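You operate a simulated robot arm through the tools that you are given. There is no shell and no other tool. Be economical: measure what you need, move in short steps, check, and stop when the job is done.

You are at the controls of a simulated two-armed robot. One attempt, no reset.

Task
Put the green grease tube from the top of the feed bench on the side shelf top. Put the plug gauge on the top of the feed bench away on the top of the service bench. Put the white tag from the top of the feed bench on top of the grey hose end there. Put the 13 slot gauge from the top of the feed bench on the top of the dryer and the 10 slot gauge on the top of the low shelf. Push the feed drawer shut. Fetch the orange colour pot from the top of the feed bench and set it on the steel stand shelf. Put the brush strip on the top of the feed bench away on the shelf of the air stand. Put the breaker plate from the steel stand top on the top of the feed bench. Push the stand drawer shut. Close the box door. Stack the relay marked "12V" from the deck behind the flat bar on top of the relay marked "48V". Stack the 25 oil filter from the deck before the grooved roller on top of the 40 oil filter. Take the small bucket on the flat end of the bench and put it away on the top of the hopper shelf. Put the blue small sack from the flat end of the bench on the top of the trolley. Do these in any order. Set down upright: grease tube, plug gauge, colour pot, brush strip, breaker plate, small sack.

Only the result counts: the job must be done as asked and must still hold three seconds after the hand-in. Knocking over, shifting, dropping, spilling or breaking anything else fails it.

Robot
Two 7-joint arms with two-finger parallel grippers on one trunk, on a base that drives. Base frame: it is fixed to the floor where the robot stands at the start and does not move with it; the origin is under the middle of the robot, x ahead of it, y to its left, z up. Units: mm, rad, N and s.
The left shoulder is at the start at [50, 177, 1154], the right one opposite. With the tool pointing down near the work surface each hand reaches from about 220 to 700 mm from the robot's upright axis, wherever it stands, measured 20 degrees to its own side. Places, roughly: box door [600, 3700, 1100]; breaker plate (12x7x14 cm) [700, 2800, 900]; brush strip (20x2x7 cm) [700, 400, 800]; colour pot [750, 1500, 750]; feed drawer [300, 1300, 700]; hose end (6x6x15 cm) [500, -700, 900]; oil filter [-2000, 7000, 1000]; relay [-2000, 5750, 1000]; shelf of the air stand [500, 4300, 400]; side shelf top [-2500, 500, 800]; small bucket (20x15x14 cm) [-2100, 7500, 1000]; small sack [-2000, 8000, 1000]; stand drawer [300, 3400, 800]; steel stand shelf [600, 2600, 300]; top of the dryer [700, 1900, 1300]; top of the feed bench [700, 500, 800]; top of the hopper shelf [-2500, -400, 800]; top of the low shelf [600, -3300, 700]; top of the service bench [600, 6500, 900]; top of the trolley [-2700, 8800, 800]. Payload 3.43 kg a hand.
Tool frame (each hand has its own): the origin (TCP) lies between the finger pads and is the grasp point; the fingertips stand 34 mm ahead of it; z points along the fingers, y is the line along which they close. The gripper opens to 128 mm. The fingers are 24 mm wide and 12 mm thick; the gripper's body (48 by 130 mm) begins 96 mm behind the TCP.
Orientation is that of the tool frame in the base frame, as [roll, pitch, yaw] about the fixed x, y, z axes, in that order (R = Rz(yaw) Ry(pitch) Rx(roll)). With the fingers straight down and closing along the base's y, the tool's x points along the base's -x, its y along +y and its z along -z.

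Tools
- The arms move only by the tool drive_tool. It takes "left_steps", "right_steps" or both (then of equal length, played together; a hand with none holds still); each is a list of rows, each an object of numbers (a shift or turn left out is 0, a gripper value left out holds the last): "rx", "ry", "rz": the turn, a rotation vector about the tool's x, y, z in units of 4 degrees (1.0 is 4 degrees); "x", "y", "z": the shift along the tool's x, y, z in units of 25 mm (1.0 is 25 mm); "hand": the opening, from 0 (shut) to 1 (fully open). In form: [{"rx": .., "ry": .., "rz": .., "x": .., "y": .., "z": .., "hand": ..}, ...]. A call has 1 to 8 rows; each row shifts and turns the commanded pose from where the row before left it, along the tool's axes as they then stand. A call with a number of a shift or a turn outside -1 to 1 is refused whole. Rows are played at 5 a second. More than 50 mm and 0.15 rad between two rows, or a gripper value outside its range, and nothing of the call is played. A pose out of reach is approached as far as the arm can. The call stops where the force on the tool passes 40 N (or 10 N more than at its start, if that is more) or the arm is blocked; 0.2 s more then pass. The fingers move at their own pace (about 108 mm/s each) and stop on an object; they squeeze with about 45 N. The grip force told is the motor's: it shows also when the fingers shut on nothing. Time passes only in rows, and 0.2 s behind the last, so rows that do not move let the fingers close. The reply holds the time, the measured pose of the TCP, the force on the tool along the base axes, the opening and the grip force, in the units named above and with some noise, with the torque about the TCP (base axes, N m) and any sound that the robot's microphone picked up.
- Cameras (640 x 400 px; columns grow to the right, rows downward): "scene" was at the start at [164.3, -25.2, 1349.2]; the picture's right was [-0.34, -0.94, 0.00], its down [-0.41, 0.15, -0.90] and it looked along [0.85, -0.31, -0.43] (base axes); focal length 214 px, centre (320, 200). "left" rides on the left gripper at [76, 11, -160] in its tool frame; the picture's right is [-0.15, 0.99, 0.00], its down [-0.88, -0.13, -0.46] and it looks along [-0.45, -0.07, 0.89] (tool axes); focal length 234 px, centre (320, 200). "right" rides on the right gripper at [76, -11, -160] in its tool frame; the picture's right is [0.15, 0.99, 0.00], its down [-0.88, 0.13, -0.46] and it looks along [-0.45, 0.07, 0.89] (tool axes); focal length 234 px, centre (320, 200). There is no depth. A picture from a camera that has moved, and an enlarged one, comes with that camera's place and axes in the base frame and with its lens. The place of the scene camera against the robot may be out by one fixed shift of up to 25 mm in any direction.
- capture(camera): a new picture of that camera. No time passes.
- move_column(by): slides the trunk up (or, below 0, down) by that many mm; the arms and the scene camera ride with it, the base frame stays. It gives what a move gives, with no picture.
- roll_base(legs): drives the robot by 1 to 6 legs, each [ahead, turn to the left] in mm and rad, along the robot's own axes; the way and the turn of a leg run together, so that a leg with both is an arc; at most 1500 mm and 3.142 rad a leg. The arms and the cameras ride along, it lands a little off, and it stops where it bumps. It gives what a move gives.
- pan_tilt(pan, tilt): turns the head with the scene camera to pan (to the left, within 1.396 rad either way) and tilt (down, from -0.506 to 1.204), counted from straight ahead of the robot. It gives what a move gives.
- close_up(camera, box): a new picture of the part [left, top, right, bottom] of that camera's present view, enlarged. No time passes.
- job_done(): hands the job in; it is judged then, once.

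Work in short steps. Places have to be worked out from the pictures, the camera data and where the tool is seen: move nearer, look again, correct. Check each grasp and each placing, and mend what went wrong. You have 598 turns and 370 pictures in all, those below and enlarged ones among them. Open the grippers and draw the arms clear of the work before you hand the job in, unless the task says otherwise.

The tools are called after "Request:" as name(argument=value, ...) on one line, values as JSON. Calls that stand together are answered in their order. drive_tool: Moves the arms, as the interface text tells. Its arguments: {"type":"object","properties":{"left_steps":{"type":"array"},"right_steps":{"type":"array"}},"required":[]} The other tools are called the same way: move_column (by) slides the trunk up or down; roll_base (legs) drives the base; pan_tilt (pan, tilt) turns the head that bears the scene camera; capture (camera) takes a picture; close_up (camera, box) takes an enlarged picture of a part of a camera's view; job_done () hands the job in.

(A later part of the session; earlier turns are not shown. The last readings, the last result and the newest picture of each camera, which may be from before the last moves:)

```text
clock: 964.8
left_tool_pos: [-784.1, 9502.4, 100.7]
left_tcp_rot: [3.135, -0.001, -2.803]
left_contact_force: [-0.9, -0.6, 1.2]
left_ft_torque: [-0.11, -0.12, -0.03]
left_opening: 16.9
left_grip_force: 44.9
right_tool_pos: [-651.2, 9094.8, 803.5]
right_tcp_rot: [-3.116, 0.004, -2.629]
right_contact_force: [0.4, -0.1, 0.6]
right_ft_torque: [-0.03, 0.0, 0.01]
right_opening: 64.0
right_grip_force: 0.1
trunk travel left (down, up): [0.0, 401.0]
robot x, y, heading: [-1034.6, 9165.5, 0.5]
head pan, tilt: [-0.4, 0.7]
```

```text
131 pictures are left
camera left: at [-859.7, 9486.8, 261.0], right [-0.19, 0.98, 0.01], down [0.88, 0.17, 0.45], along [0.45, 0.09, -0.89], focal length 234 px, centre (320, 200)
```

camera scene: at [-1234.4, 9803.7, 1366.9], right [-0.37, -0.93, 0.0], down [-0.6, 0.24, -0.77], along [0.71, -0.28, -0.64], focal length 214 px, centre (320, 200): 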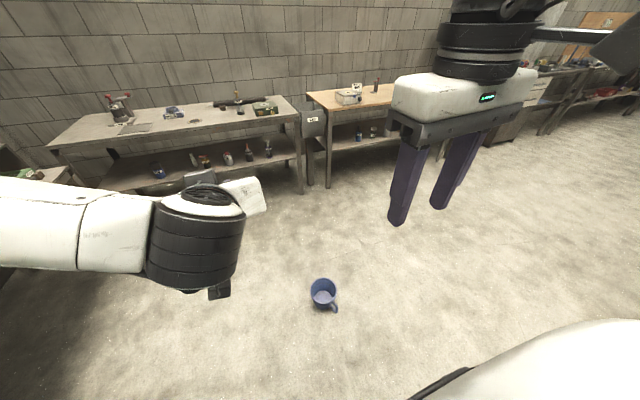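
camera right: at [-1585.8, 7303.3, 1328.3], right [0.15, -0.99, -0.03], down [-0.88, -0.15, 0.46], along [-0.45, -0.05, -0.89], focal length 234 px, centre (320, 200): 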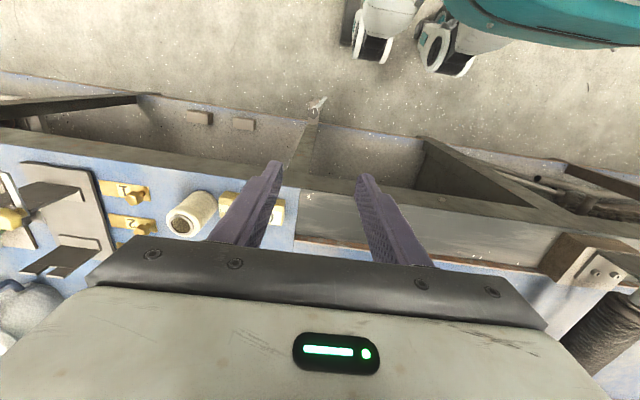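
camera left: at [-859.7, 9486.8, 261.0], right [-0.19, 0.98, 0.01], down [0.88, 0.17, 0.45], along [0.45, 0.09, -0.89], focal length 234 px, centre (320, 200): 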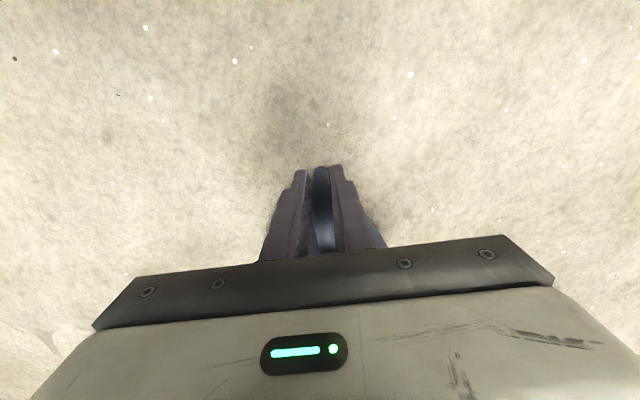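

Gripped on the bar. Raise with trunk and arm together, then turn to the bench.

Request:
move_column(by=365)

Request:
drive_tool(left_steps=[{"z": -1}, {"z": -1}, {"z": -1}, {"z": -1}, {"z": -1}, {"z": -1}, {"z": -1}, {"z": -1}])

Request:
drive_tool(left_steps=[{"z": -1}, {"z": -1}, {"z": -1}, {"z": -1}, {"z": -1}, {"z": -1}, {"z": -1}, {"z": -1}])

Request:
drive_tool(left_steps=[{"z": -1}, {"z": -1}, {"z": -1}, {"z": -1}, {"z": -1}, {"z": -1}, {"z": -1}, {"z": -1}])

Request:
capture(camera="left")

```text
clock: 968.4
left_tool_pos: [-784.7, 9503.0, 465.3]
left_tcp_rot: [3.135, 0.0, -2.802]
left_contact_force: [0.8, 0.0, -1.2]
left_ft_torque: [-0.06, 0.13, 0.0]
left_opening: 16.8
left_grip_force: 44.5
right_tool_pos: [-650.8, 9096.0, 1167.8]
right_tcp_rot: [-3.118, 0.002, -2.629]
right_contact_force: [0.4, -0.8, 0.1]
right_ft_torque: [-0.01, -0.02, 0.01]
right_opening: 64.0
right_grip_force: 0.0
trunk travel left (down, up): [-365.0, 36.0]
robot x, y, heading: [-1028.8, 9162.9, 0.501]
head pan, tilt: [-0.4, 0.7]
```

```text
clock: 970.2
left_tool_pos: [-783.7, 9502.6, 664.3]
left_tcp_rot: [3.133, 0.0, -2.803]
left_contact_force: [0.5, -0.4, -0.2]
left_ft_torque: [-0.04, 0.09, 0.01]
left_opening: 16.9
left_grip_force: 44.9
right_tool_pos: [-650.8, 9094.6, 1166.9]
right_tcp_rot: [-3.118, 0.002, -2.63]
right_contact_force: [0.2, -0.7, 0.3]
right_ft_torque: [0.0, -0.01, -0.02]
right_opening: 64.1
right_grip_force: 0.0
trunk travel left (down, up): [-365.0, 36.0]
robot x, y, heading: [-1029.0, 9168.2, 0.501]
head pan, tilt: [-0.4, 0.7]
```

```text
clock: 972.0
left_tool_pos: [-783.5, 9501.6, 867.3]
left_tcp_rot: [3.135, 0.0, -2.803]
left_contact_force: [0.5, 0.6, -1.2]
left_ft_torque: [-0.06, 0.13, 0.01]
left_opening: 16.5
left_grip_force: 45.4
right_tool_pos: [-649.8, 9095.2, 1168.1]
right_tcp_rot: [-3.117, 0.001, -2.63]
right_contact_force: [0.1, 1.0, -0.4]
right_ft_torque: [0.0, 0.02, 0.0]
right_opening: 64.0
right_grip_force: 0.1
trunk travel left (down, up): [-365.0, 36.0]
robot x, y, heading: [-1030.4, 9165.0, 0.509]
head pan, tilt: [-0.4, 0.7]
```

```text
clock: 973.8
left_tool_pos: [-781.2, 9498.7, 1064.8]
left_tcp_rot: [3.136, -0.002, -2.802]
left_contact_force: [0.0, 0.0, -0.4]
left_ft_torque: [-0.02, 0.1, 0.0]
left_opening: 17.0
left_grip_force: 45.0
right_tool_pos: [-650.4, 9095.9, 1167.6]
right_tcp_rot: [-3.118, 0.001, -2.63]
right_contact_force: [-0.3, -0.3, 0.0]
right_ft_torque: [0.01, 0.01, 0.01]
right_opening: 64.0
right_grip_force: 0.0
trunk travel left (down, up): [-365.0, 36.0]
robot x, y, heading: [-1031.9, 9166.0, 0.501]
head pan, tilt: [-0.4, 0.7]
```

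```text
130 pictures are left
camera left: at [-857.4, 9482.0, 1226.0], right [-0.19, 0.98, 0.01], down [0.88, 0.17, 0.45], along [0.44, 0.09, -0.89], focal length 234 px, centre (320, 200)
```

left: 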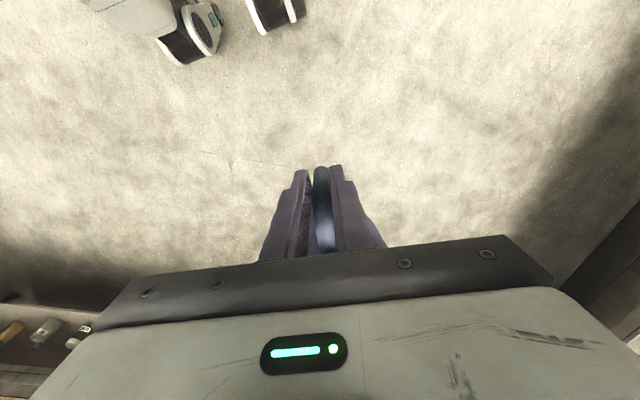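

Held upright. Turn to face the bench end and look for a free spot to set it down for re-gripping.

Request:
roll_base(legs=[[0, 1.32], [0, 1.32]])

Request:
pan_tilt(pan=-0.1, tilt=0.4)

Request:
capture(camera="scene")

```text
clock: 980.7
left_tool_pos: [-1404.5, 8987.4, 1064.3]
left_tcp_rot: [3.135, 0.0, -0.144]
left_contact_force: [-0.6, 0.0, -0.4]
left_ft_torque: [-0.02, -0.13, -0.03]
left_opening: 16.6
left_grip_force: 44.8
right_tool_pos: [-1334.5, 9404.1, 1167.9]
right_tcp_rot: [-3.118, 0.002, 0.028]
right_contact_force: [0.1, -0.3, -0.2]
right_ft_torque: [0.01, -0.01, 0.0]
right_opening: 64.1
right_grip_force: 0.0
trunk travel left (down, up): [-365.0, 36.0]
robot x, y, heading: [-1032.0, 9169.3, -3.114]
head pan, tilt: [-0.4, 0.7]
```

```text
clock: 981.5
left_tool_pos: [-1404.4, 8987.1, 1064.0]
left_tcp_rot: [3.135, 0.001, -0.144]
left_contact_force: [0.9, 0.4, -0.9]
left_ft_torque: [-0.02, -0.14, -0.02]
left_opening: 16.5
left_grip_force: 44.8
right_tool_pos: [-1334.5, 9404.5, 1167.6]
right_tcp_rot: [-3.119, 0.0, 0.03]
right_contact_force: [0.5, -0.1, -0.2]
right_ft_torque: [-0.01, 0.02, -0.01]
right_opening: 64.1
right_grip_force: 0.1
trunk travel left (down, up): [-365.0, 36.0]
robot x, y, heading: [-1028.8, 9165.3, -3.121]
head pan, tilt: [-0.099, 0.4]
```

```text
129 pictures are left
camera scene: at [-1185.2, 9178.2, 1393.7], right [0.08, 1.0, 0.0], down [0.39, -0.03, -0.92], along [-0.92, 0.07, -0.39], focal length 214 px, centre (320, 200)
```

scene: 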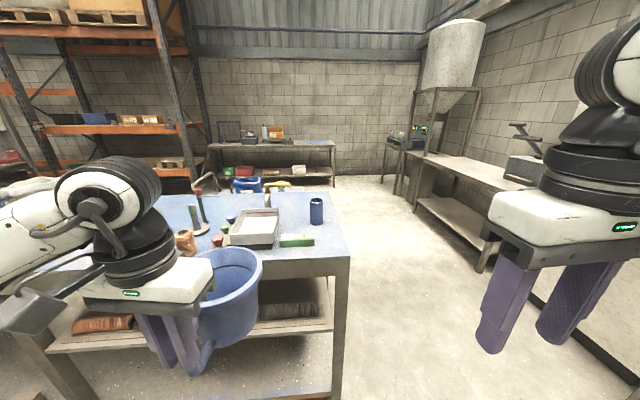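

Free strip at the bench's front-right corner, about [-1825,9210]. Drive so the bucket comes above it.

Request:
roll_base(legs=[[0, -0.6], [380, 0], [0, 0.58]])

Request:
capture(camera="scene")

Request:
capture(camera="right")

```text
clock: 987.2
left_tool_pos: [-1723.8, 9205.2, 1065.1]
left_tcp_rot: [3.134, 0.0, -0.176]
left_contact_force: [0.3, -0.6, -0.7]
left_ft_torque: [0.02, -0.12, 0.04]
left_opening: 16.9
left_grip_force: 45.2
right_tool_pos: [-1639.4, 9620.7, 1166.7]
right_tcp_rot: [-3.119, 0.003, -0.003]
right_contact_force: [0.3, 0.3, 0.4]
right_ft_torque: [-0.05, -0.02, -0.03]
right_opening: 63.9
right_grip_force: 0.0
trunk travel left (down, up): [-365.0, 36.0]
robot x, y, heading: [-1343.7, 9372.5, 3.124]
head pan, tilt: [-0.099, 0.4]
```

```text
128 pictures are left
camera scene: at [-1497.2, 9389.7, 1393.7], right [0.11, 0.99, 0.0], down [0.39, -0.04, -0.92], along [-0.92, 0.1, -0.39], focal length 214 px, centre (320, 200)
```

scene: 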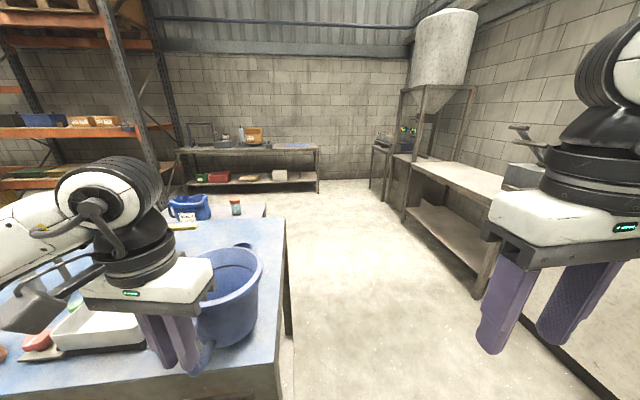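

```text
127 pictures are left
camera right: at [-1562.8, 9627.0, 1328.3], right [0.14, -0.99, -0.02], down [-0.88, -0.14, 0.45], along [-0.45, -0.04, -0.89], focal length 234 px, centre (320, 200)
```

right: 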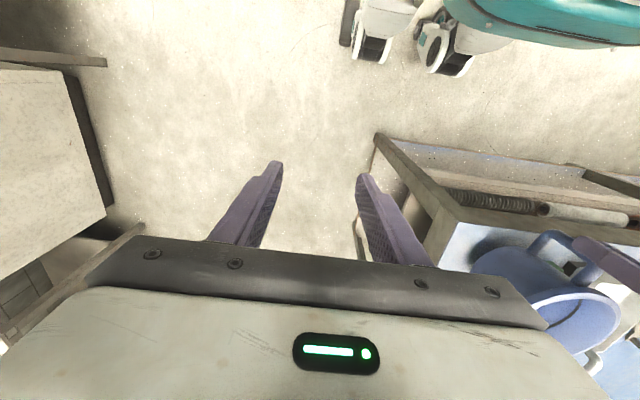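

Position is good. Lower the bucket.

Request:
drive_tool(left_steps=[{"z": 0.6}, {"z": 0.5}, {"z": 0.3}, {"z": 0.12}, {"z": 0.1}, {"z": 0.1}, {"z": 0.1}])

Request:
drive_tool(left_steps=[{"z": 0.1}, {"z": 0.1}])

```text
clock: 988.8
left_tool_pos: [-1723.5, 9205.3, 1019.8]
left_tcp_rot: [3.133, 0.001, -0.177]
left_contact_force: [0.0, -0.4, -0.7]
left_ft_torque: [0.0, -0.02, -0.01]
left_opening: 0.0
left_grip_force: 33.6
right_tool_pos: [-1639.0, 9620.9, 1168.3]
right_tcp_rot: [-3.117, 0.003, -0.005]
right_contact_force: [-0.3, -0.2, -0.1]
right_ft_torque: [0.04, -0.02, 0.03]
right_opening: 64.1
right_grip_force: 0.1
trunk travel left (down, up): [-365.0, 36.0]
robot x, y, heading: [-1344.7, 9368.7, 3.127]
head pan, tilt: [-0.099, 0.4]
```

```text
clock: 989.4
left_tool_pos: [-1724.2, 9206.6, 1015.2]
left_tcp_rot: [3.134, -0.001, -0.178]
left_contact_force: [-0.4, 0.6, -0.3]
left_ft_torque: [0.0, -0.03, -0.03]
left_opening: 0.0
left_grip_force: 32.9
right_tool_pos: [-1639.0, 9620.7, 1168.3]
right_tcp_rot: [-3.119, 0.002, -0.002]
right_contact_force: [-0.2, 0.6, -0.1]
right_ft_torque: [-0.01, 0.0, -0.02]
right_opening: 64.0
right_grip_force: 0.0
trunk travel left (down, up): [-365.0, 36.0]
robot x, y, heading: [-1340.6, 9371.8, 3.127]
head pan, tilt: [-0.099, 0.4]
```

The grip slipped again just before touchdown. Look where the bucket is.

Request:
capture(camera="scene")

Request:
capture(camera="left")

```text
126 pictures are left
camera scene: at [-1497.1, 9390.0, 1393.8], right [0.11, 0.99, 0.0], down [0.39, -0.04, -0.92], along [-0.92, 0.1, -0.39], focal length 214 px, centre (320, 200)
```

scene: 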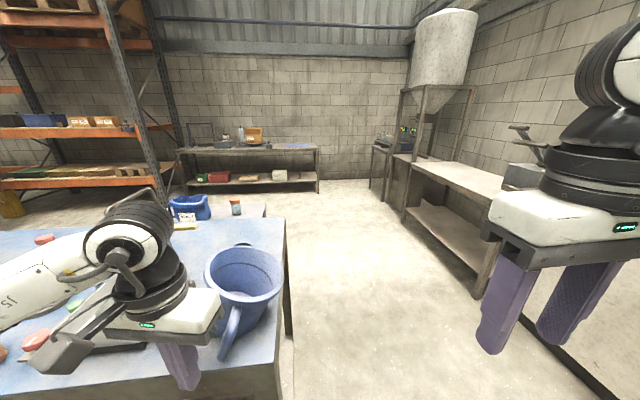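

```text
125 pictures are left
camera left: at [-1651.0, 9183.9, 1175.9], right [-0.32, -0.95, 0.01], down [-0.84, 0.29, 0.45], along [-0.43, 0.14, -0.89], focal length 234 px, centre (320, 200)
```

left: 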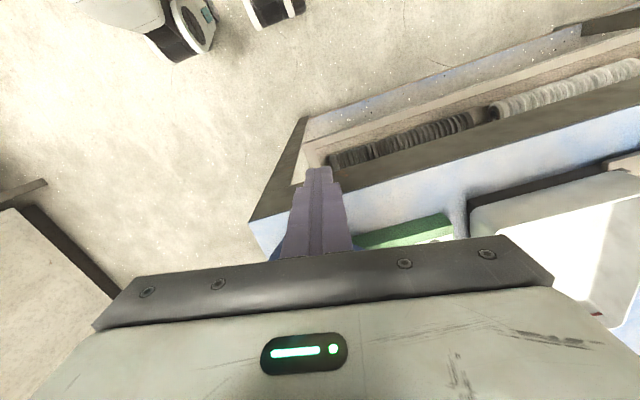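

The bucket stands upright on the bench corner. Raise the hand and drive to the north side to hook the handle loop horizontally.

Request:
drive_tool(left_steps=[{"z": -1}, {"z": -1}, {"z": -1}, {"z": -1}, {"z": -1}, {"z": -1, "hand": 0.3}, {"z": -1}])

Request:
roll_base(legs=[[0, -1.556], [410, 0], [0, 1.571], [365, 0], [0, 1.404]])

Request:
drive_tool(left_steps=[{"ry": -1}, {"ry": -1}, {"ry": -1}, {"ry": -1}, {"ry": -1}, {"ry": -1}, {"ry": -1}, {"ry": -1}])

Request:
capture(camera="left")

```text
clock: 991.0
left_tool_pos: [-1723.4, 9208.8, 1189.7]
left_tcp_rot: [3.134, -0.002, -0.174]
left_contact_force: [0.7, -0.1, -0.1]
left_ft_torque: [0.0, -0.01, -0.01]
left_opening: 38.4
left_grip_force: 0.0
right_tool_pos: [-1638.6, 9619.4, 1167.5]
right_tcp_rot: [-3.118, 0.003, -0.005]
right_contact_force: [0.1, -0.7, 0.4]
right_ft_torque: [0.01, -0.03, 0.0]
right_opening: 64.4
right_grip_force: 0.0
trunk travel left (down, up): [-365.0, 36.0]
robot x, y, heading: [-1340.1, 9370.8, 3.126]
head pan, tilt: [-0.099, 0.4]
```

```text
clock: 1006.5
left_tool_pos: [-1613.6, 9379.3, 1190.2]
left_tcp_rot: [3.136, 0.0, 1.211]
left_contact_force: [-0.8, -1.0, 0.5]
left_ft_torque: [-0.01, -0.03, 0.02]
left_opening: 38.3
left_grip_force: 0.1
right_tool_pos: [-2001.5, 9538.7, 1167.9]
right_tcp_rot: [-3.116, 0.001, 1.385]
right_contact_force: [0.8, -0.2, 0.6]
right_ft_torque: [0.03, 0.05, 0.04]
right_opening: 63.7
right_grip_force: 0.1
trunk travel left (down, up): [-365.0, 36.0]
robot x, y, heading: [-1702.7, 9784.6, -1.771]
head pan, tilt: [-0.099, 0.4]
```

```text
clock: 1008.3
left_tool_pos: [-1613.5, 9379.8, 1188.7]
left_tcp_rot: [3.134, 0.562, 1.206]
left_contact_force: [-0.5, 0.0, 0.1]
left_ft_torque: [0.01, 0.04, 0.01]
left_opening: 38.2
left_grip_force: 0.0
right_tool_pos: [-2002.5, 9539.0, 1168.4]
right_tcp_rot: [-3.118, 0.0, 1.385]
right_contact_force: [-0.2, -0.3, 0.5]
right_ft_torque: [-0.01, 0.0, 0.01]
right_opening: 64.0
right_grip_force: 0.1
trunk travel left (down, up): [-365.0, 36.0]
robot x, y, heading: [-1703.3, 9781.1, -1.768]
head pan, tilt: [-0.099, 0.4]
```

```text
124 pictures are left
camera left: at [-1551.7, 9515.6, 1285.2], right [0.88, -0.46, 0.08], down [-0.31, -0.42, 0.85], along [-0.36, -0.78, -0.52], focal length 234 px, centre (320, 200)
```

left: 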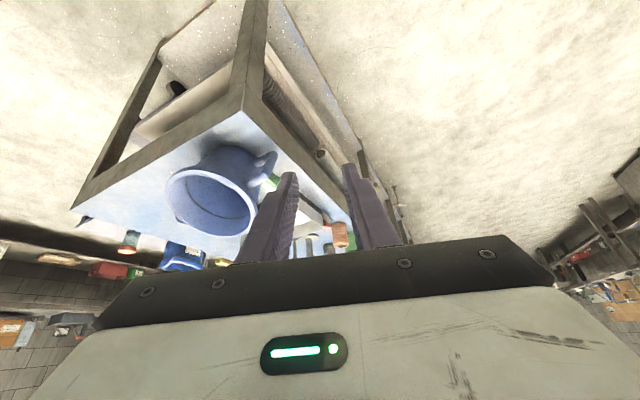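

Zoom on the bucket and its handle.

Request:
close_up(camera="left", box=[140, 110, 300, 250])

```text
2.86 times, centred on (220, 180) of left
camera zoom: at [-1551.7, 9515.6, 1285.2], right [0.88, -0.46, 0.08], down [-0.31, -0.42, 0.85], along [-0.36, -0.78, -0.52], focal length 669 px, centre (606, 257)
```

zoom: 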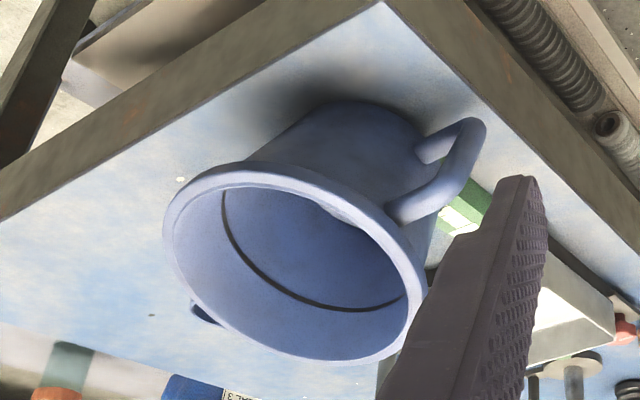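

Move the hand in front of the handle at ~65° tilt for a level view.

Request:
drive_tool(left_steps=[{"ry": -1, "y": -0.47}, {"ry": -1, "y": -0.47}, {"ry": -1, "y": -0.47}, {"ry": -1, "y": -0.47}, {"ry": -1, "y": -0.47}, {"ry": -1, "y": -0.47}, {"ry": -1, "y": -0.47}, {"ry": -1, "y": -0.45}])

Request:
drive_tool(left_steps=[{"x": 0.9}, {"x": 0.9}, {"x": 0.9}, {"x": 0.9, "z": 0.5}, {"x": 0.9, "z": 0.8}])

Request:
capture(camera="left")

```text
clock: 1010.1
left_tool_pos: [-1723.9, 9397.7, 1208.6]
left_tcp_rot: [3.124, 1.117, 1.195]
left_contact_force: [0.2, -0.2, 0.8]
left_ft_torque: [0.01, 0.0, 0.0]
left_opening: 38.4
left_grip_force: 0.0
left hand out of reach, approached as far as the arm can: row 5, 6, 7, 8
right_tool_pos: [-2002.5, 9539.2, 1167.9]
right_tcp_rot: [-3.118, 0.001, 1.385]
right_contact_force: [0.3, 0.3, 0.1]
right_ft_torque: [0.02, -0.02, -0.01]
right_opening: 64.2
right_grip_force: 0.0
trunk travel left (down, up): [-365.0, 36.0]
robot x, y, heading: [-1708.4, 9783.0, -1.77]
head pan, tilt: [-0.099, 0.4]
```

```text
clock: 1011.3
left_tool_pos: [-1758.7, 9400.8, 1111.9]
left_tcp_rot: [3.119, 1.117, 1.184]
left_contact_force: [-0.6, 0.4, -0.1]
left_ft_torque: [0.01, 0.0, 0.02]
left_opening: 38.7
left_grip_force: 0.2
left hand out of reach, approached as far as the arm can: row 1, 2, 3, 4
right_tool_pos: [-2002.0, 9537.6, 1167.6]
right_tcp_rot: [-3.118, 0.002, 1.384]
right_contact_force: [0.0, 0.0, 0.6]
right_ft_torque: [0.02, -0.03, -0.03]
right_opening: 64.1
right_grip_force: 0.0
trunk travel left (down, up): [-365.0, 36.0]
robot x, y, heading: [-1702.0, 9783.2, -1.766]
head pan, tilt: [-0.099, 0.4]
```

```text
122 pictures are left
camera left: at [-1686.5, 9561.9, 1115.2], right [0.9, -0.41, 0.14], down [-0.12, 0.07, 0.99], along [-0.42, -0.91, 0.01], focal length 234 px, centre (320, 200)
```

left: 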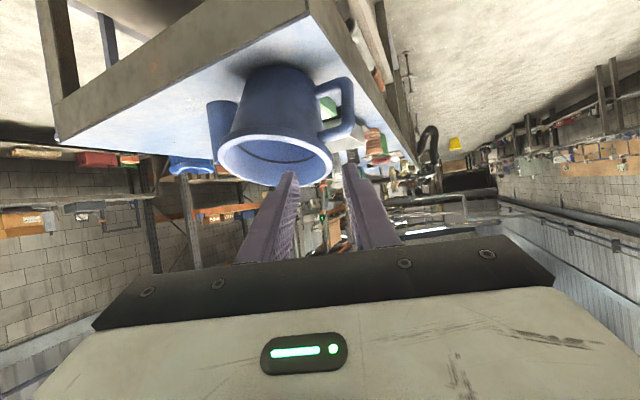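

Clear view: bar at about [-1769,9252], z≈996, gap 29 mm. Shift left 47 mm and advance partly.

Request:
drive_tool(left_steps=[{"y": 0.5, "x": 0.25, "z": 0.5, "hand": 0.28}, {"y": 0.5, "x": 0.25, "z": 0.6}, {"y": 0.5, "x": 0.25, "z": 0.8}, {"y": 0.4, "x": 0.25, "z": 0.8}])

Request:
capture(camera="left")

```text
clock: 1012.3
left_tool_pos: [-1735.6, 9329.1, 1061.2]
left_tcp_rot: [3.126, 1.119, 1.197]
left_contact_force: [-0.9, -0.5, 0.0]
left_ft_torque: [0.02, 0.02, 0.01]
left_opening: 35.7
left_grip_force: 0.2
left hand out of reach, approached as far as the arm can: row 1
right_tool_pos: [-2002.4, 9538.4, 1166.9]
right_tcp_rot: [-3.118, 0.002, 1.384]
right_contact_force: [0.0, -0.2, 0.1]
right_ft_torque: [0.01, 0.03, 0.01]
right_opening: 63.9
right_grip_force: 0.1
trunk travel left (down, up): [-365.0, 36.0]
robot x, y, heading: [-1701.1, 9782.6, -1.769]
head pan, tilt: [-0.099, 0.4]
```

```text
121 pictures are left
camera left: at [-1663.0, 9490.9, 1064.8], right [0.9, -0.41, 0.14], down [-0.12, 0.07, 0.99], along [-0.42, -0.91, 0.01], focal length 234 px, centre (320, 200)
```

left: 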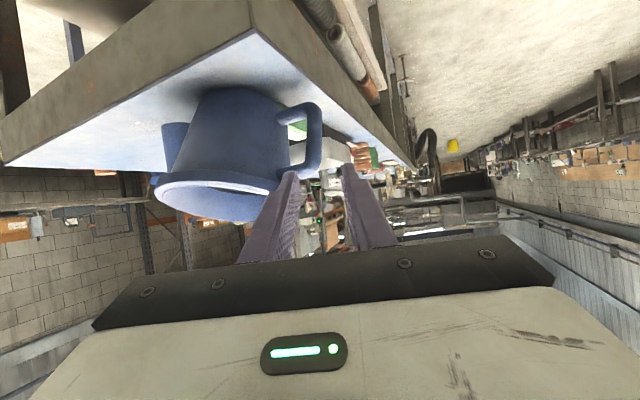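

Advance most of the way.

Request:
drive_tool(left_steps=[{"y": -0.1, "z": 0.8, "x": 0.2}, {"z": 0.8, "x": 0.2}, {"z": 0.8, "x": 0.2}])

Request:
capture(camera="left")

```text
clock: 1013.1
left_tool_pos: [-1754.4, 9287.7, 1020.1]
left_tcp_rot: [3.124, 1.117, 1.195]
left_contact_force: [-0.8, 0.5, 0.5]
left_ft_torque: [-0.02, -0.02, 0.01]
left_opening: 35.7
left_grip_force: 0.1
right_tool_pos: [-2002.9, 9537.9, 1167.5]
right_tcp_rot: [-3.118, 0.001, 1.385]
right_contact_force: [-0.1, 0.1, -0.2]
right_ft_torque: [0.01, -0.01, -0.02]
right_opening: 63.9
right_grip_force: 0.1
trunk travel left (down, up): [-365.0, 36.0]
robot x, y, heading: [-1705.4, 9786.2, -1.77]
head pan, tilt: [-0.099, 0.4]
```

```text
120 pictures are left
camera left: at [-1683.0, 9448.7, 1022.9], right [0.9, -0.41, 0.14], down [-0.12, 0.07, 0.99], along [-0.41, -0.91, 0.01], focal length 234 px, centre (320, 200)
```

left: 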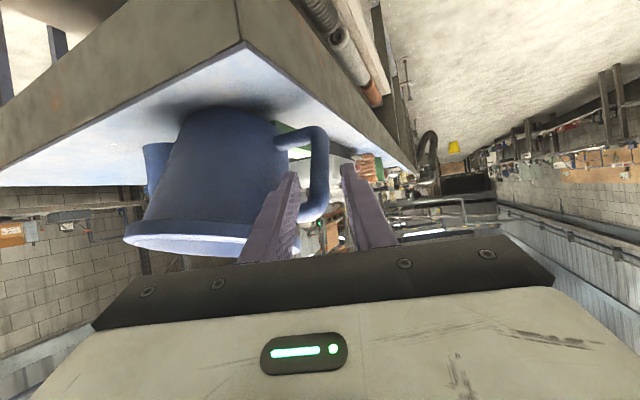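

Aligned with the gap. Final advance and close.

Request:
drive_tool(left_steps=[{"z": 0.9, "x": 0.12}, {"z": 0.9, "x": 0.12}, {"hand": 0}, {}, {}])

Request:
capture(camera="left")

```text
clock: 1014.3
left_tool_pos: [-1768.2, 9250.6, 995.4]
left_tcp_rot: [3.126, 1.115, 1.195]
left_contact_force: [0.1, 0.0, -0.8]
left_ft_torque: [0.02, -0.1, -0.02]
left_opening: 17.1
left_grip_force: 45.3
right_tool_pos: [-2002.3, 9538.2, 1168.0]
right_tcp_rot: [-3.115, 0.003, 1.383]
right_contact_force: [-0.4, -0.1, 0.1]
right_ft_torque: [-0.02, -0.01, 0.0]
right_opening: 64.0
right_grip_force: 0.1
trunk travel left (down, up): [-365.0, 36.0]
robot x, y, heading: [-1709.4, 9785.0, -1.768]
head pan, tilt: [-0.099, 0.4]
```

```text
119 pictures are left
camera left: at [-1696.0, 9413.6, 998.5], right [0.9, -0.41, 0.14], down [-0.12, 0.07, 0.99], along [-0.41, -0.91, 0.01], focal length 234 px, centre (320, 200)
```

left: 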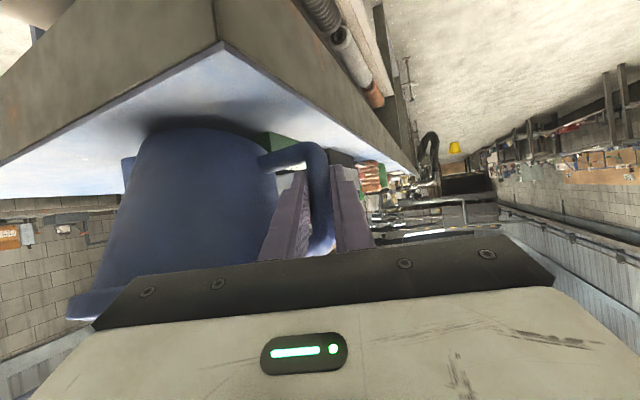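

Hooked and gripped. Lift, back off and start the trip to the hopper shelf.

Request:
drive_tool(left_steps=[{"x": -0.9, "z": -0.44}, {"x": -0.9, "z": -0.44}, {"x": -0.9, "z": -0.44}, {"x": -0.9, "z": -0.44}, {"x": -0.9, "z": -0.44}])

Request:
roll_base(legs=[[-160, 0], [0, -1.374]])

Request:
capture(camera="left")

```text
clock: 1015.5
left_tool_pos: [-1766.8, 9253.4, 1121.3]
left_tcp_rot: [3.123, 1.118, 1.195]
left_contact_force: [0.5, -0.4, -1.2]
left_ft_torque: [0.06, -0.11, 0.02]
left_opening: 17.4
left_grip_force: 45.0
right_tool_pos: [-2002.3, 9540.4, 1167.8]
right_tcp_rot: [-3.118, 0.001, 1.384]
right_contact_force: [0.9, -0.8, 0.6]
right_ft_torque: [0.02, 0.0, 0.01]
right_opening: 63.6
right_grip_force: 0.1
trunk travel left (down, up): [-365.0, 36.0]
robot x, y, heading: [-1702.0, 9786.2, -1.772]
head pan, tilt: [-0.099, 0.4]
```

```text
clock: 1020.2
left_tool_pos: [-2205.6, 9886.4, 1121.8]
left_tcp_rot: [3.127, 1.117, -0.156]
left_contact_force: [0.2, 0.3, -0.5]
left_ft_torque: [-0.09, -0.01, 0.01]
left_opening: 17.1
left_grip_force: 45.4
right_tool_pos: [-1977.6, 10179.9, 1168.3]
right_tcp_rot: [-3.117, 0.002, 0.032]
right_contact_force: [0.0, 0.2, -0.2]
right_ft_torque: [-0.02, -0.01, -0.03]
right_opening: 63.9
right_grip_force: 0.1
trunk travel left (down, up): [-365.0, 36.0]
robot x, y, heading: [-1673.9, 9940.2, -3.12]
head pan, tilt: [-0.099, 0.4]
```

```text
118 pictures are left
camera left: at [-2031.9, 9851.7, 1125.0], right [-0.2, -0.97, 0.14], down [0.04, 0.13, 0.99], along [-0.98, 0.21, 0.01], focal length 234 px, centre (320, 200)
```

left: 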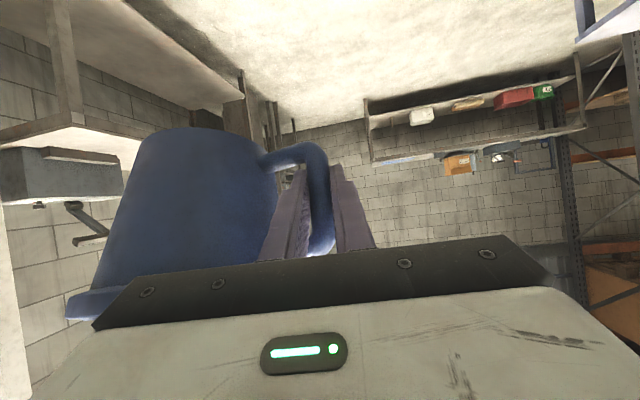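

Stable. Drive west and south.

Request:
roll_base(legs=[[1500, 0], [200, 0], [0, 1.55], [1500, 0], [400, 0]])

Request:
capture(camera="left")

```text
clock: 1041.9
left_tool_pos: [-3245.7, 7450.5, 1120.6]
left_tcp_rot: [3.126, 1.115, 1.45]
left_contact_force: [0.6, 0.1, -1.0]
left_ft_torque: [0.01, -0.13, -0.01]
left_opening: 16.9
left_grip_force: 44.7
right_tool_pos: [-3545.8, 7668.3, 1167.3]
right_tcp_rot: [-3.119, 0.002, 1.639]
right_contact_force: [-0.4, 0.0, -0.2]
right_ft_torque: [0.02, 0.0, -0.02]
right_opening: 64.1
right_grip_force: 0.2
trunk travel left (down, up): [-365.0, 36.0]
robot x, y, heading: [-3318.4, 7980.1, -1.513]
head pan, tilt: [-0.099, 0.4]
```

```text
117 pictures are left
camera left: at [-3215.9, 7625.3, 1124.8], right [0.98, -0.17, 0.14], down [-0.13, 0.04, 0.99], along [-0.17, -0.98, 0.01], focal length 234 px, centre (320, 200)
```

left: 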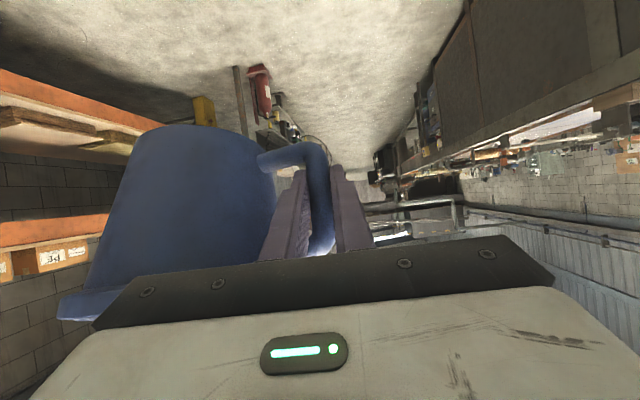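

Still steady. Continue south.

Request:
roll_base(legs=[[1500, 0], [1500, 0], [0, -0.075], [1500, 0], [1500, 0]])

Request:
capture(camera="left")

```text
clock: 1070.5
left_tool_pos: [-3211.6, 1530.0, 1122.2]
left_tcp_rot: [3.126, 1.116, 1.392]
left_contact_force: [0.2, 0.6, -0.4]
left_ft_torque: [0.01, -0.1, 0.01]
left_opening: 16.8
left_grip_force: 44.8
right_tool_pos: [-3499.2, 1763.5, 1168.5]
right_tcp_rot: [-3.117, 0.001, 1.579]
right_contact_force: [-0.7, 0.4, 0.1]
right_ft_torque: [0.02, -0.01, -0.02]
right_opening: 64.0
right_grip_force: 0.0
trunk travel left (down, up): [-365.0, 36.0]
robot x, y, heading: [-3255.3, 2061.4, -1.573]
head pan, tilt: [-0.099, 0.4]
```

```text
116 pictures are left
camera left: at [-3172.3, 1702.0, 1124.9], right [0.96, -0.23, 0.14], down [-0.13, 0.05, 0.99], along [-0.23, -0.97, 0.01], focal length 234 px, centre (320, 200)
```

left: 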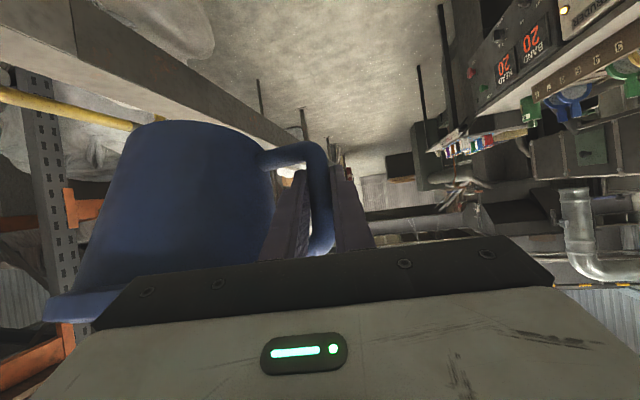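

Steady. Drive on to the hopper shelf and face it.

Request:
roll_base(legs=[[0, 0.067], [1500, 0], [890, 0], [0, 1.506]])

Request:
pan_tilt(pan=-0.2, tilt=0.6)

Request:
capture(camera="scene")

```text
clock: 1083.8
left_tool_pos: [-2883.8, -870.2, 1119.4]
left_tcp_rot: [3.117, 1.111, 1.603]
left_contact_force: [-0.8, 0.0, -1.2]
left_ft_torque: [0.02, -0.14, 0.04]
left_opening: 17.0
left_grip_force: 45.2
right_tool_pos: [-3207.7, -713.4, 1166.8]
right_tcp_rot: [-3.119, 0.002, 1.818]
right_contact_force: [0.5, 0.4, -1.0]
right_ft_torque: [-0.02, -0.03, -0.01]
right_opening: 64.0
right_grip_force: 0.2
trunk travel left (down, up): [-365.0, 36.0]
robot x, y, heading: [-3042.8, -363.0, -1.337]
head pan, tilt: [-0.099, 0.4]
stopped in leg 4: the robot was blocked; the commanded pose is now the measured one
```

```text
clock: 1084.5
left_tool_pos: [-2881.7, -870.9, 1119.6]
left_tcp_rot: [3.116, 1.111, 1.607]
left_contact_force: [0.7, 0.6, -1.7]
left_ft_torque: [0.04, -0.08, -0.02]
left_opening: 16.8
left_grip_force: 45.0
right_tool_pos: [-3208.3, -712.8, 1166.4]
right_tcp_rot: [-3.12, 0.003, 1.819]
right_contact_force: [-0.4, 0.0, 0.1]
right_ft_torque: [0.0, -0.03, -0.03]
right_opening: 63.8
right_grip_force: 0.1
trunk travel left (down, up): [-365.0, 36.0]
robot x, y, heading: [-3038.3, -364.4, -1.334]
head pan, tilt: [-0.201, 0.6]
```

```text
115 pictures are left
camera scene: at [-3015.1, -515.6, 1375.4], right [-1.0, -0.03, 0.0], down [-0.02, 0.57, -0.82], along [0.03, -0.82, -0.57], focal length 214 px, centre (320, 200)
```

scene: 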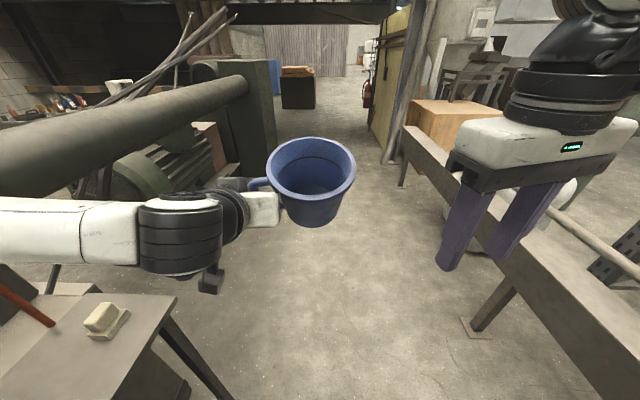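

Rotation was blocked near the shelf. Move away to the south-west first, then face the shelf.

Request:
roll_base(legs=[[0, -0.85], [230, 0]])

Request:
roll_base(legs=[[0, 1.1], [0, 1.084]])

Request:
capture(camera="scene")

```text
clock: 1088.5
left_tool_pos: [-3449.6, -1004.8, 1120.4]
left_tcp_rot: [3.123, 1.111, 0.759]
left_contact_force: [-0.8, -0.1, -1.0]
left_ft_torque: [-0.09, -0.09, -0.02]
left_opening: 16.6
left_grip_force: 45.4
right_tool_pos: [-3544.5, -654.7, 1167.1]
right_tcp_rot: [-3.116, 0.003, 0.967]
right_contact_force: [0.0, 0.2, -1.1]
right_ft_torque: [0.01, 0.0, -0.03]
right_opening: 63.9
right_grip_force: 0.1
trunk travel left (down, up): [-365.0, 36.0]
robot x, y, heading: [-3174.9, -549.7, -2.189]
head pan, tilt: [-0.201, 0.6]
```

```text
clock: 1094.3
left_tool_pos: [-2642.5, -534.8, 1119.0]
left_tcp_rot: [3.123, 1.113, 2.906]
left_contact_force: [0.0, 0.6, -1.6]
left_ft_torque: [0.12, 0.0, 0.02]
left_opening: 17.3
left_grip_force: 44.8
right_tool_pos: [-2883.2, -806.5, 1168.2]
right_tcp_rot: [-3.116, 0.003, 3.113]
right_contact_force: [-0.8, 0.8, -0.4]
right_ft_torque: [-0.05, -0.06, -0.02]
right_opening: 63.6
right_grip_force: 0.1
trunk travel left (down, up): [-365.0, 36.0]
robot x, y, heading: [-3179.4, -550.6, -0.041]
head pan, tilt: [-0.201, 0.6]
```

```text
114 pictures are left
camera scene: at [-3009.2, -568.3, 1375.5], right [-0.24, -0.97, 0.0], down [-0.55, 0.14, -0.82], along [0.8, -0.2, -0.57], focal length 214 px, centre (320, 200)
```

scene: 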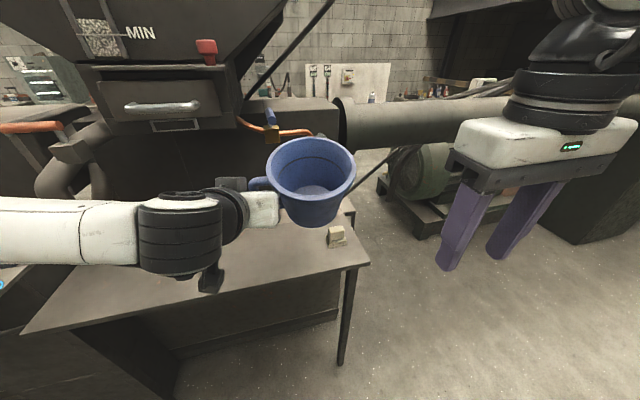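

Free table area ahead; place at about [-2500,-600], left of the little block. Lower the trunk, then drive straight in.

Request:
move_column(by=-160)

Request:
roll_base(legs=[[0, 0.05], [165, 0]])

Request:
capture(camera="scene")

Request:
capture(camera="left")

```text
clock: 1096.1
left_tool_pos: [-2643.2, -535.1, 960.7]
left_tcp_rot: [3.123, 1.113, 2.906]
left_contact_force: [-0.1, -0.4, -1.0]
left_ft_torque: [0.12, -0.01, 0.0]
left_opening: 17.1
left_grip_force: 45.0
right_tool_pos: [-2884.4, -806.7, 1008.7]
right_tcp_rot: [-3.117, 0.002, 3.111]
right_contact_force: [0.3, 0.3, 0.0]
right_ft_torque: [0.01, 0.01, 0.03]
right_opening: 63.9
right_grip_force: 0.0
trunk travel left (down, up): [-205.0, 196.0]
robot x, y, heading: [-3174.6, -555.2, -0.043]
head pan, tilt: [-0.201, 0.6]
```

```text
clock: 1098.0
left_tool_pos: [-2479.8, -508.4, 959.9]
left_tcp_rot: [3.121, 1.112, 2.953]
left_contact_force: [-0.2, -0.6, -0.3]
left_ft_torque: [0.11, 0.01, 0.02]
left_opening: 17.0
left_grip_force: 44.7
right_tool_pos: [-2706.6, -790.0, 1006.6]
right_tcp_rot: [-3.117, 0.003, -3.122]
right_contact_force: [0.6, -0.7, 0.0]
right_ft_torque: [-0.02, 0.01, 0.03]
right_opening: 64.1
right_grip_force: 0.1
trunk travel left (down, up): [-205.0, 196.0]
robot x, y, heading: [-3006.9, -548.3, 0.005]
head pan, tilt: [-0.201, 0.6]
```

```text
113 pictures are left
camera scene: at [-2842.9, -559.7, 1215.4], right [-0.19, -0.98, 0.0], down [-0.55, 0.11, -0.82], along [0.81, -0.16, -0.57], focal length 214 px, centre (320, 200)
```

scene: 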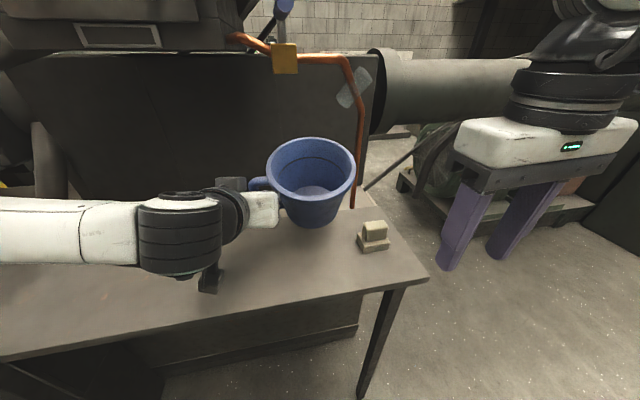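

```text
112 pictures are left
camera left: at [-2651.4, -467.6, 963.6], right [0.23, 0.96, 0.14], down [-0.04, -0.13, 0.99], along [0.97, -0.24, 0.01], focal length 234 px, centre (320, 200)
```

left: 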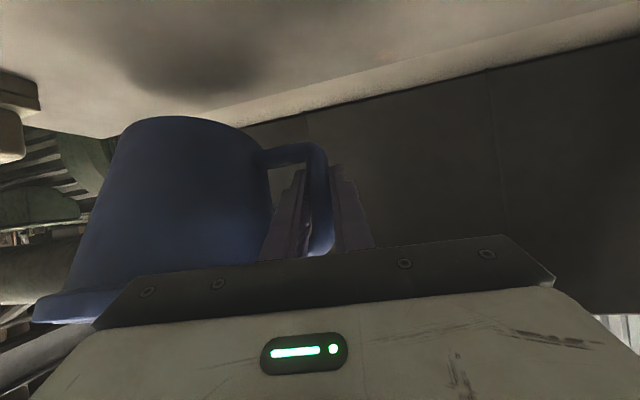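

Lower the bucket onto the table.

Request:
drive_tool(left_steps=[{"x": 0.18, "z": 0.087}, {"x": 0.18, "z": 0.087}, {"x": 0.18, "z": 0.087}, {"x": 0.18, "z": 0.087}, {"x": 0.18, "z": 0.087}])

Request:
drive_tool(left_steps=[{"x": 0.12, "z": 0.06}, {"x": 0.12, "z": 0.06}, {"x": 0.12, "z": 0.06}, {"x": 0.12, "z": 0.06}])

Request:
close_up(camera="scene", box=[220, 120, 420, 260])

```text
clock: 1099.2
left_tool_pos: [-2478.2, -508.2, 934.9]
left_tcp_rot: [3.123, 1.114, 2.953]
left_contact_force: [0.1, -0.2, -1.6]
left_ft_torque: [0.12, -0.02, -0.02]
left_opening: 16.7
left_grip_force: 45.4
right_tool_pos: [-2706.2, -790.7, 1007.1]
right_tcp_rot: [-3.116, 0.005, -3.123]
right_contact_force: [0.5, -0.2, 0.5]
right_ft_torque: [0.01, 0.0, 0.01]
right_opening: 64.0
right_grip_force: 0.2
trunk travel left (down, up): [-205.0, 196.0]
robot x, y, heading: [-3011.0, -547.1, 0.007]
head pan, tilt: [-0.201, 0.6]
```

```text
clock: 1100.2
left_tool_pos: [-2478.6, -508.1, 921.4]
left_tcp_rot: [3.124, 1.113, 2.954]
left_contact_force: [-0.3, 0.1, -1.0]
left_ft_torque: [0.13, 0.03, 0.01]
left_opening: 16.9
left_grip_force: 44.5
right_tool_pos: [-2706.9, -790.1, 1008.6]
right_tcp_rot: [-3.118, 0.005, -3.123]
right_contact_force: [-0.3, 0.0, -0.2]
right_ft_torque: [-0.01, -0.02, -0.01]
right_opening: 64.1
right_grip_force: 0.1
trunk travel left (down, up): [-205.0, 196.0]
robot x, y, heading: [-3007.6, -552.9, 0.007]
head pan, tilt: [-0.201, 0.6]
```

```text
2.86 times, centred on (320, 190) of scene
camera zoom: at [-2843.3, -559.7, 1215.5], right [-0.19, -0.98, 0.0], down [-0.55, 0.11, -0.82], along [0.81, -0.16, -0.57], focal length 613 px, centre (320, 229)
```

zoom: 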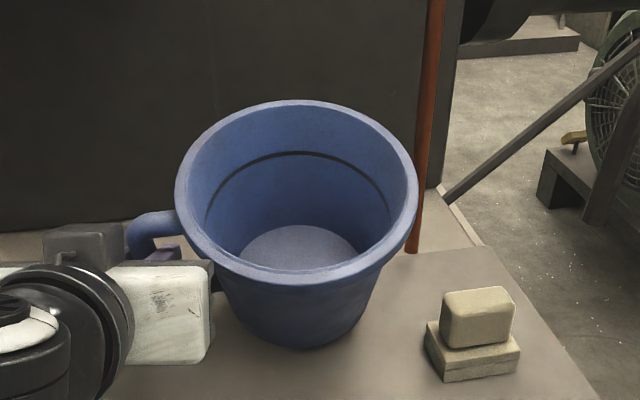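

Continue to contact.

Request:
drive_tool(left_steps=[{"x": 0.11, "z": 0.053}, {"x": 0.11, "z": 0.053}, {"x": 0.11, "z": 0.053}, {"x": 0.11, "z": 0.053}])

Request:
drive_tool(left_steps=[{"x": 0.11, "z": 0.053}, {"x": 0.11, "z": 0.053}, {"x": 0.11, "z": 0.053}])

```text
clock: 1101.2
left_tool_pos: [-2478.0, -508.1, 910.8]
left_tcp_rot: [3.128, 1.119, 2.96]
left_contact_force: [-1.0, 1.7, 4.6]
left_ft_torque: [-0.45, 0.29, -0.13]
left_opening: 16.8
left_grip_force: 45.0
right_tool_pos: [-2707.0, -789.0, 1008.0]
right_tcp_rot: [-3.116, 0.003, -3.122]
right_contact_force: [-0.1, 0.0, 0.1]
right_ft_torque: [0.01, -0.01, -0.02]
right_opening: 63.9
right_grip_force: 0.1
trunk travel left (down, up): [-205.0, 196.0]
robot x, y, heading: [-3010.6, -545.4, 0.013]
head pan, tilt: [-0.201, 0.6]
```

```text
clock: 1102.0
left_tool_pos: [-2479.7, -508.3, 902.1]
left_tcp_rot: [3.128, 1.119, 2.96]
left_contact_force: [-2.9, 5.7, 19.4]
left_ft_torque: [-1.5, 0.72, -0.43]
left_opening: 18.3
left_grip_force: 44.4
right_tool_pos: [-2708.0, -789.5, 1008.8]
right_tcp_rot: [-3.117, 0.006, -3.121]
right_contact_force: [0.1, -0.2, 0.2]
right_ft_torque: [-0.05, -0.01, 0.01]
right_opening: 64.0
right_grip_force: 0.1
trunk travel left (down, up): [-205.0, 196.0]
robot x, y, heading: [-3010.1, -551.4, 0.006]
head pan, tilt: [-0.201, 0.6]
```

Contact made. Relieve 4 mm, open and withdraw.

Request:
drive_tool(left_steps=[{"x": -0.13, "z": -0.06}, {"hand": 0.27}, {}, {}])

Request:
drive_tool(left_steps=[{"z": -0.7}, {"z": -0.9}, {"z": -1}, {"z": -1}, {"z": -1}])

Request:
capture(camera="scene")

```text
clock: 1103.0
left_tool_pos: [-2479.7, -508.4, 903.6]
left_tcp_rot: [3.122, 1.111, 2.955]
left_contact_force: [-0.3, 1.0, 0.0]
left_ft_torque: [0.01, -0.03, 0.02]
left_opening: 34.6
left_grip_force: 0.0
right_tool_pos: [-2707.4, -790.9, 1008.9]
right_tcp_rot: [-3.117, 0.003, -3.123]
right_contact_force: [-0.7, -0.6, 0.6]
right_ft_torque: [0.0, 0.01, 0.0]
right_opening: 63.9
right_grip_force: 0.1
trunk travel left (down, up): [-205.0, 196.0]
robot x, y, heading: [-3007.6, -550.6, 0.003]
head pan, tilt: [-0.201, 0.6]
```

```text
clock: 1104.2
left_tool_pos: [-2581.9, -492.0, 956.6]
left_tcp_rot: [3.12, 1.113, 2.953]
left_contact_force: [0.0, -0.2, 0.0]
left_ft_torque: [0.01, 0.0, 0.02]
left_opening: 34.7
left_grip_force: 0.1
right_tool_pos: [-2707.0, -790.0, 1008.8]
right_tcp_rot: [-3.117, 0.005, -3.121]
right_contact_force: [0.6, 0.0, 0.5]
right_ft_torque: [0.0, 0.01, 0.0]
right_opening: 63.9
right_grip_force: 0.0
trunk travel left (down, up): [-205.0, 196.0]
robot x, y, heading: [-3006.2, -551.6, 0.006]
head pan, tilt: [-0.201, 0.6]
```

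```text
110 pictures are left
camera scene: at [-2843.5, -559.8, 1215.5], right [-0.19, -0.98, 0.0], down [-0.55, 0.11, -0.83], along [0.81, -0.16, -0.56], focal length 214 px, centre (320, 200)
```

scene: 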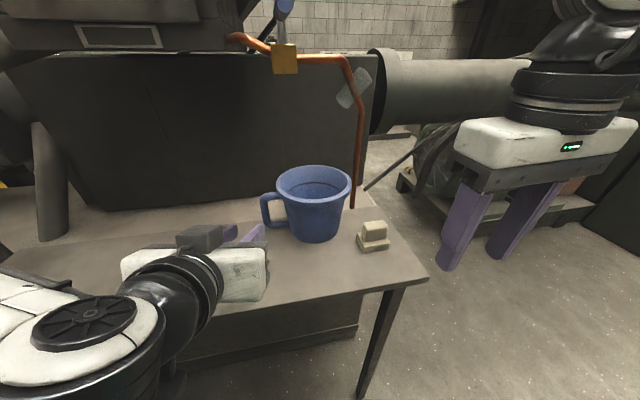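

The bucket stands on the hopper shelf. Raise the trunk, back off and drive north again.

Request:
move_column(by=160)

Request:
roll_base(legs=[[-220, 0], [0, 1.565], [1500, 0], [1500, 0], [1500, 0]])

Request:
roll_base(legs=[[0, 0.04], [1500, 0], [1500, 0], [1500, 0]])

```text
clock: 1106.0
left_tool_pos: [-2580.3, -491.8, 1115.5]
left_tcp_rot: [3.123, 1.111, 2.953]
left_contact_force: [-0.7, -0.6, 1.4]
left_ft_torque: [-0.04, 0.02, 0.03]
left_opening: 34.5
left_grip_force: 0.1
right_tool_pos: [-2706.8, -791.0, 1168.5]
right_tcp_rot: [-3.118, 0.005, -3.122]
right_contact_force: [1.1, -0.3, -0.8]
right_ft_torque: [0.02, 0.04, 0.02]
right_opening: 63.9
right_grip_force: 0.0
trunk travel left (down, up): [-365.0, 36.0]
robot x, y, heading: [-3004.9, -549.5, 0.013]
head pan, tilt: [-0.201, 0.6]
```

```text
clock: 1132.4
left_tool_pos: [-3133.8, 4336.1, 1116.5]
left_tcp_rot: [3.121, 1.114, -1.792]
left_contact_force: [-1.0, 0.6, -0.2]
left_ft_torque: [-0.01, 0.0, 0.06]
left_opening: 34.6
left_grip_force: 0.0
right_tool_pos: [-2838.9, 4199.9, 1169.0]
right_tcp_rot: [-3.117, 0.004, -1.582]
right_contact_force: [-0.6, 0.5, 0.5]
right_ft_torque: [-0.03, 0.01, 0.03]
right_opening: 64.1
right_grip_force: 0.1
trunk travel left (down, up): [-365.0, 36.0]
robot x, y, heading: [-3087.1, 3906.4, 1.548]
head pan, tilt: [-0.201, 0.6]
```

```text
clock: 1153.5
left_tool_pos: [-3221.9, 8764.9, 1116.4]
left_tcp_rot: [3.121, 1.112, -1.773]
left_contact_force: [-0.2, 0.5, -0.3]
left_ft_torque: [0.02, -0.02, 0.03]
left_opening: 34.6
left_grip_force: 0.0
right_tool_pos: [-2924.7, 8634.0, 1167.4]
right_tcp_rot: [-3.118, 0.002, -1.565]
right_contact_force: [-0.3, -0.1, -0.9]
right_ft_torque: [-0.01, -0.01, -0.01]
right_opening: 63.9
right_grip_force: 0.0
trunk travel left (down, up): [-365.0, 36.0]
robot x, y, heading: [-3169.2, 8334.0, 1.562]
head pan, tilt: [-0.201, 0.6]
stopped in leg 4: the robot was blocked; the commanded pose is now the measured one
```

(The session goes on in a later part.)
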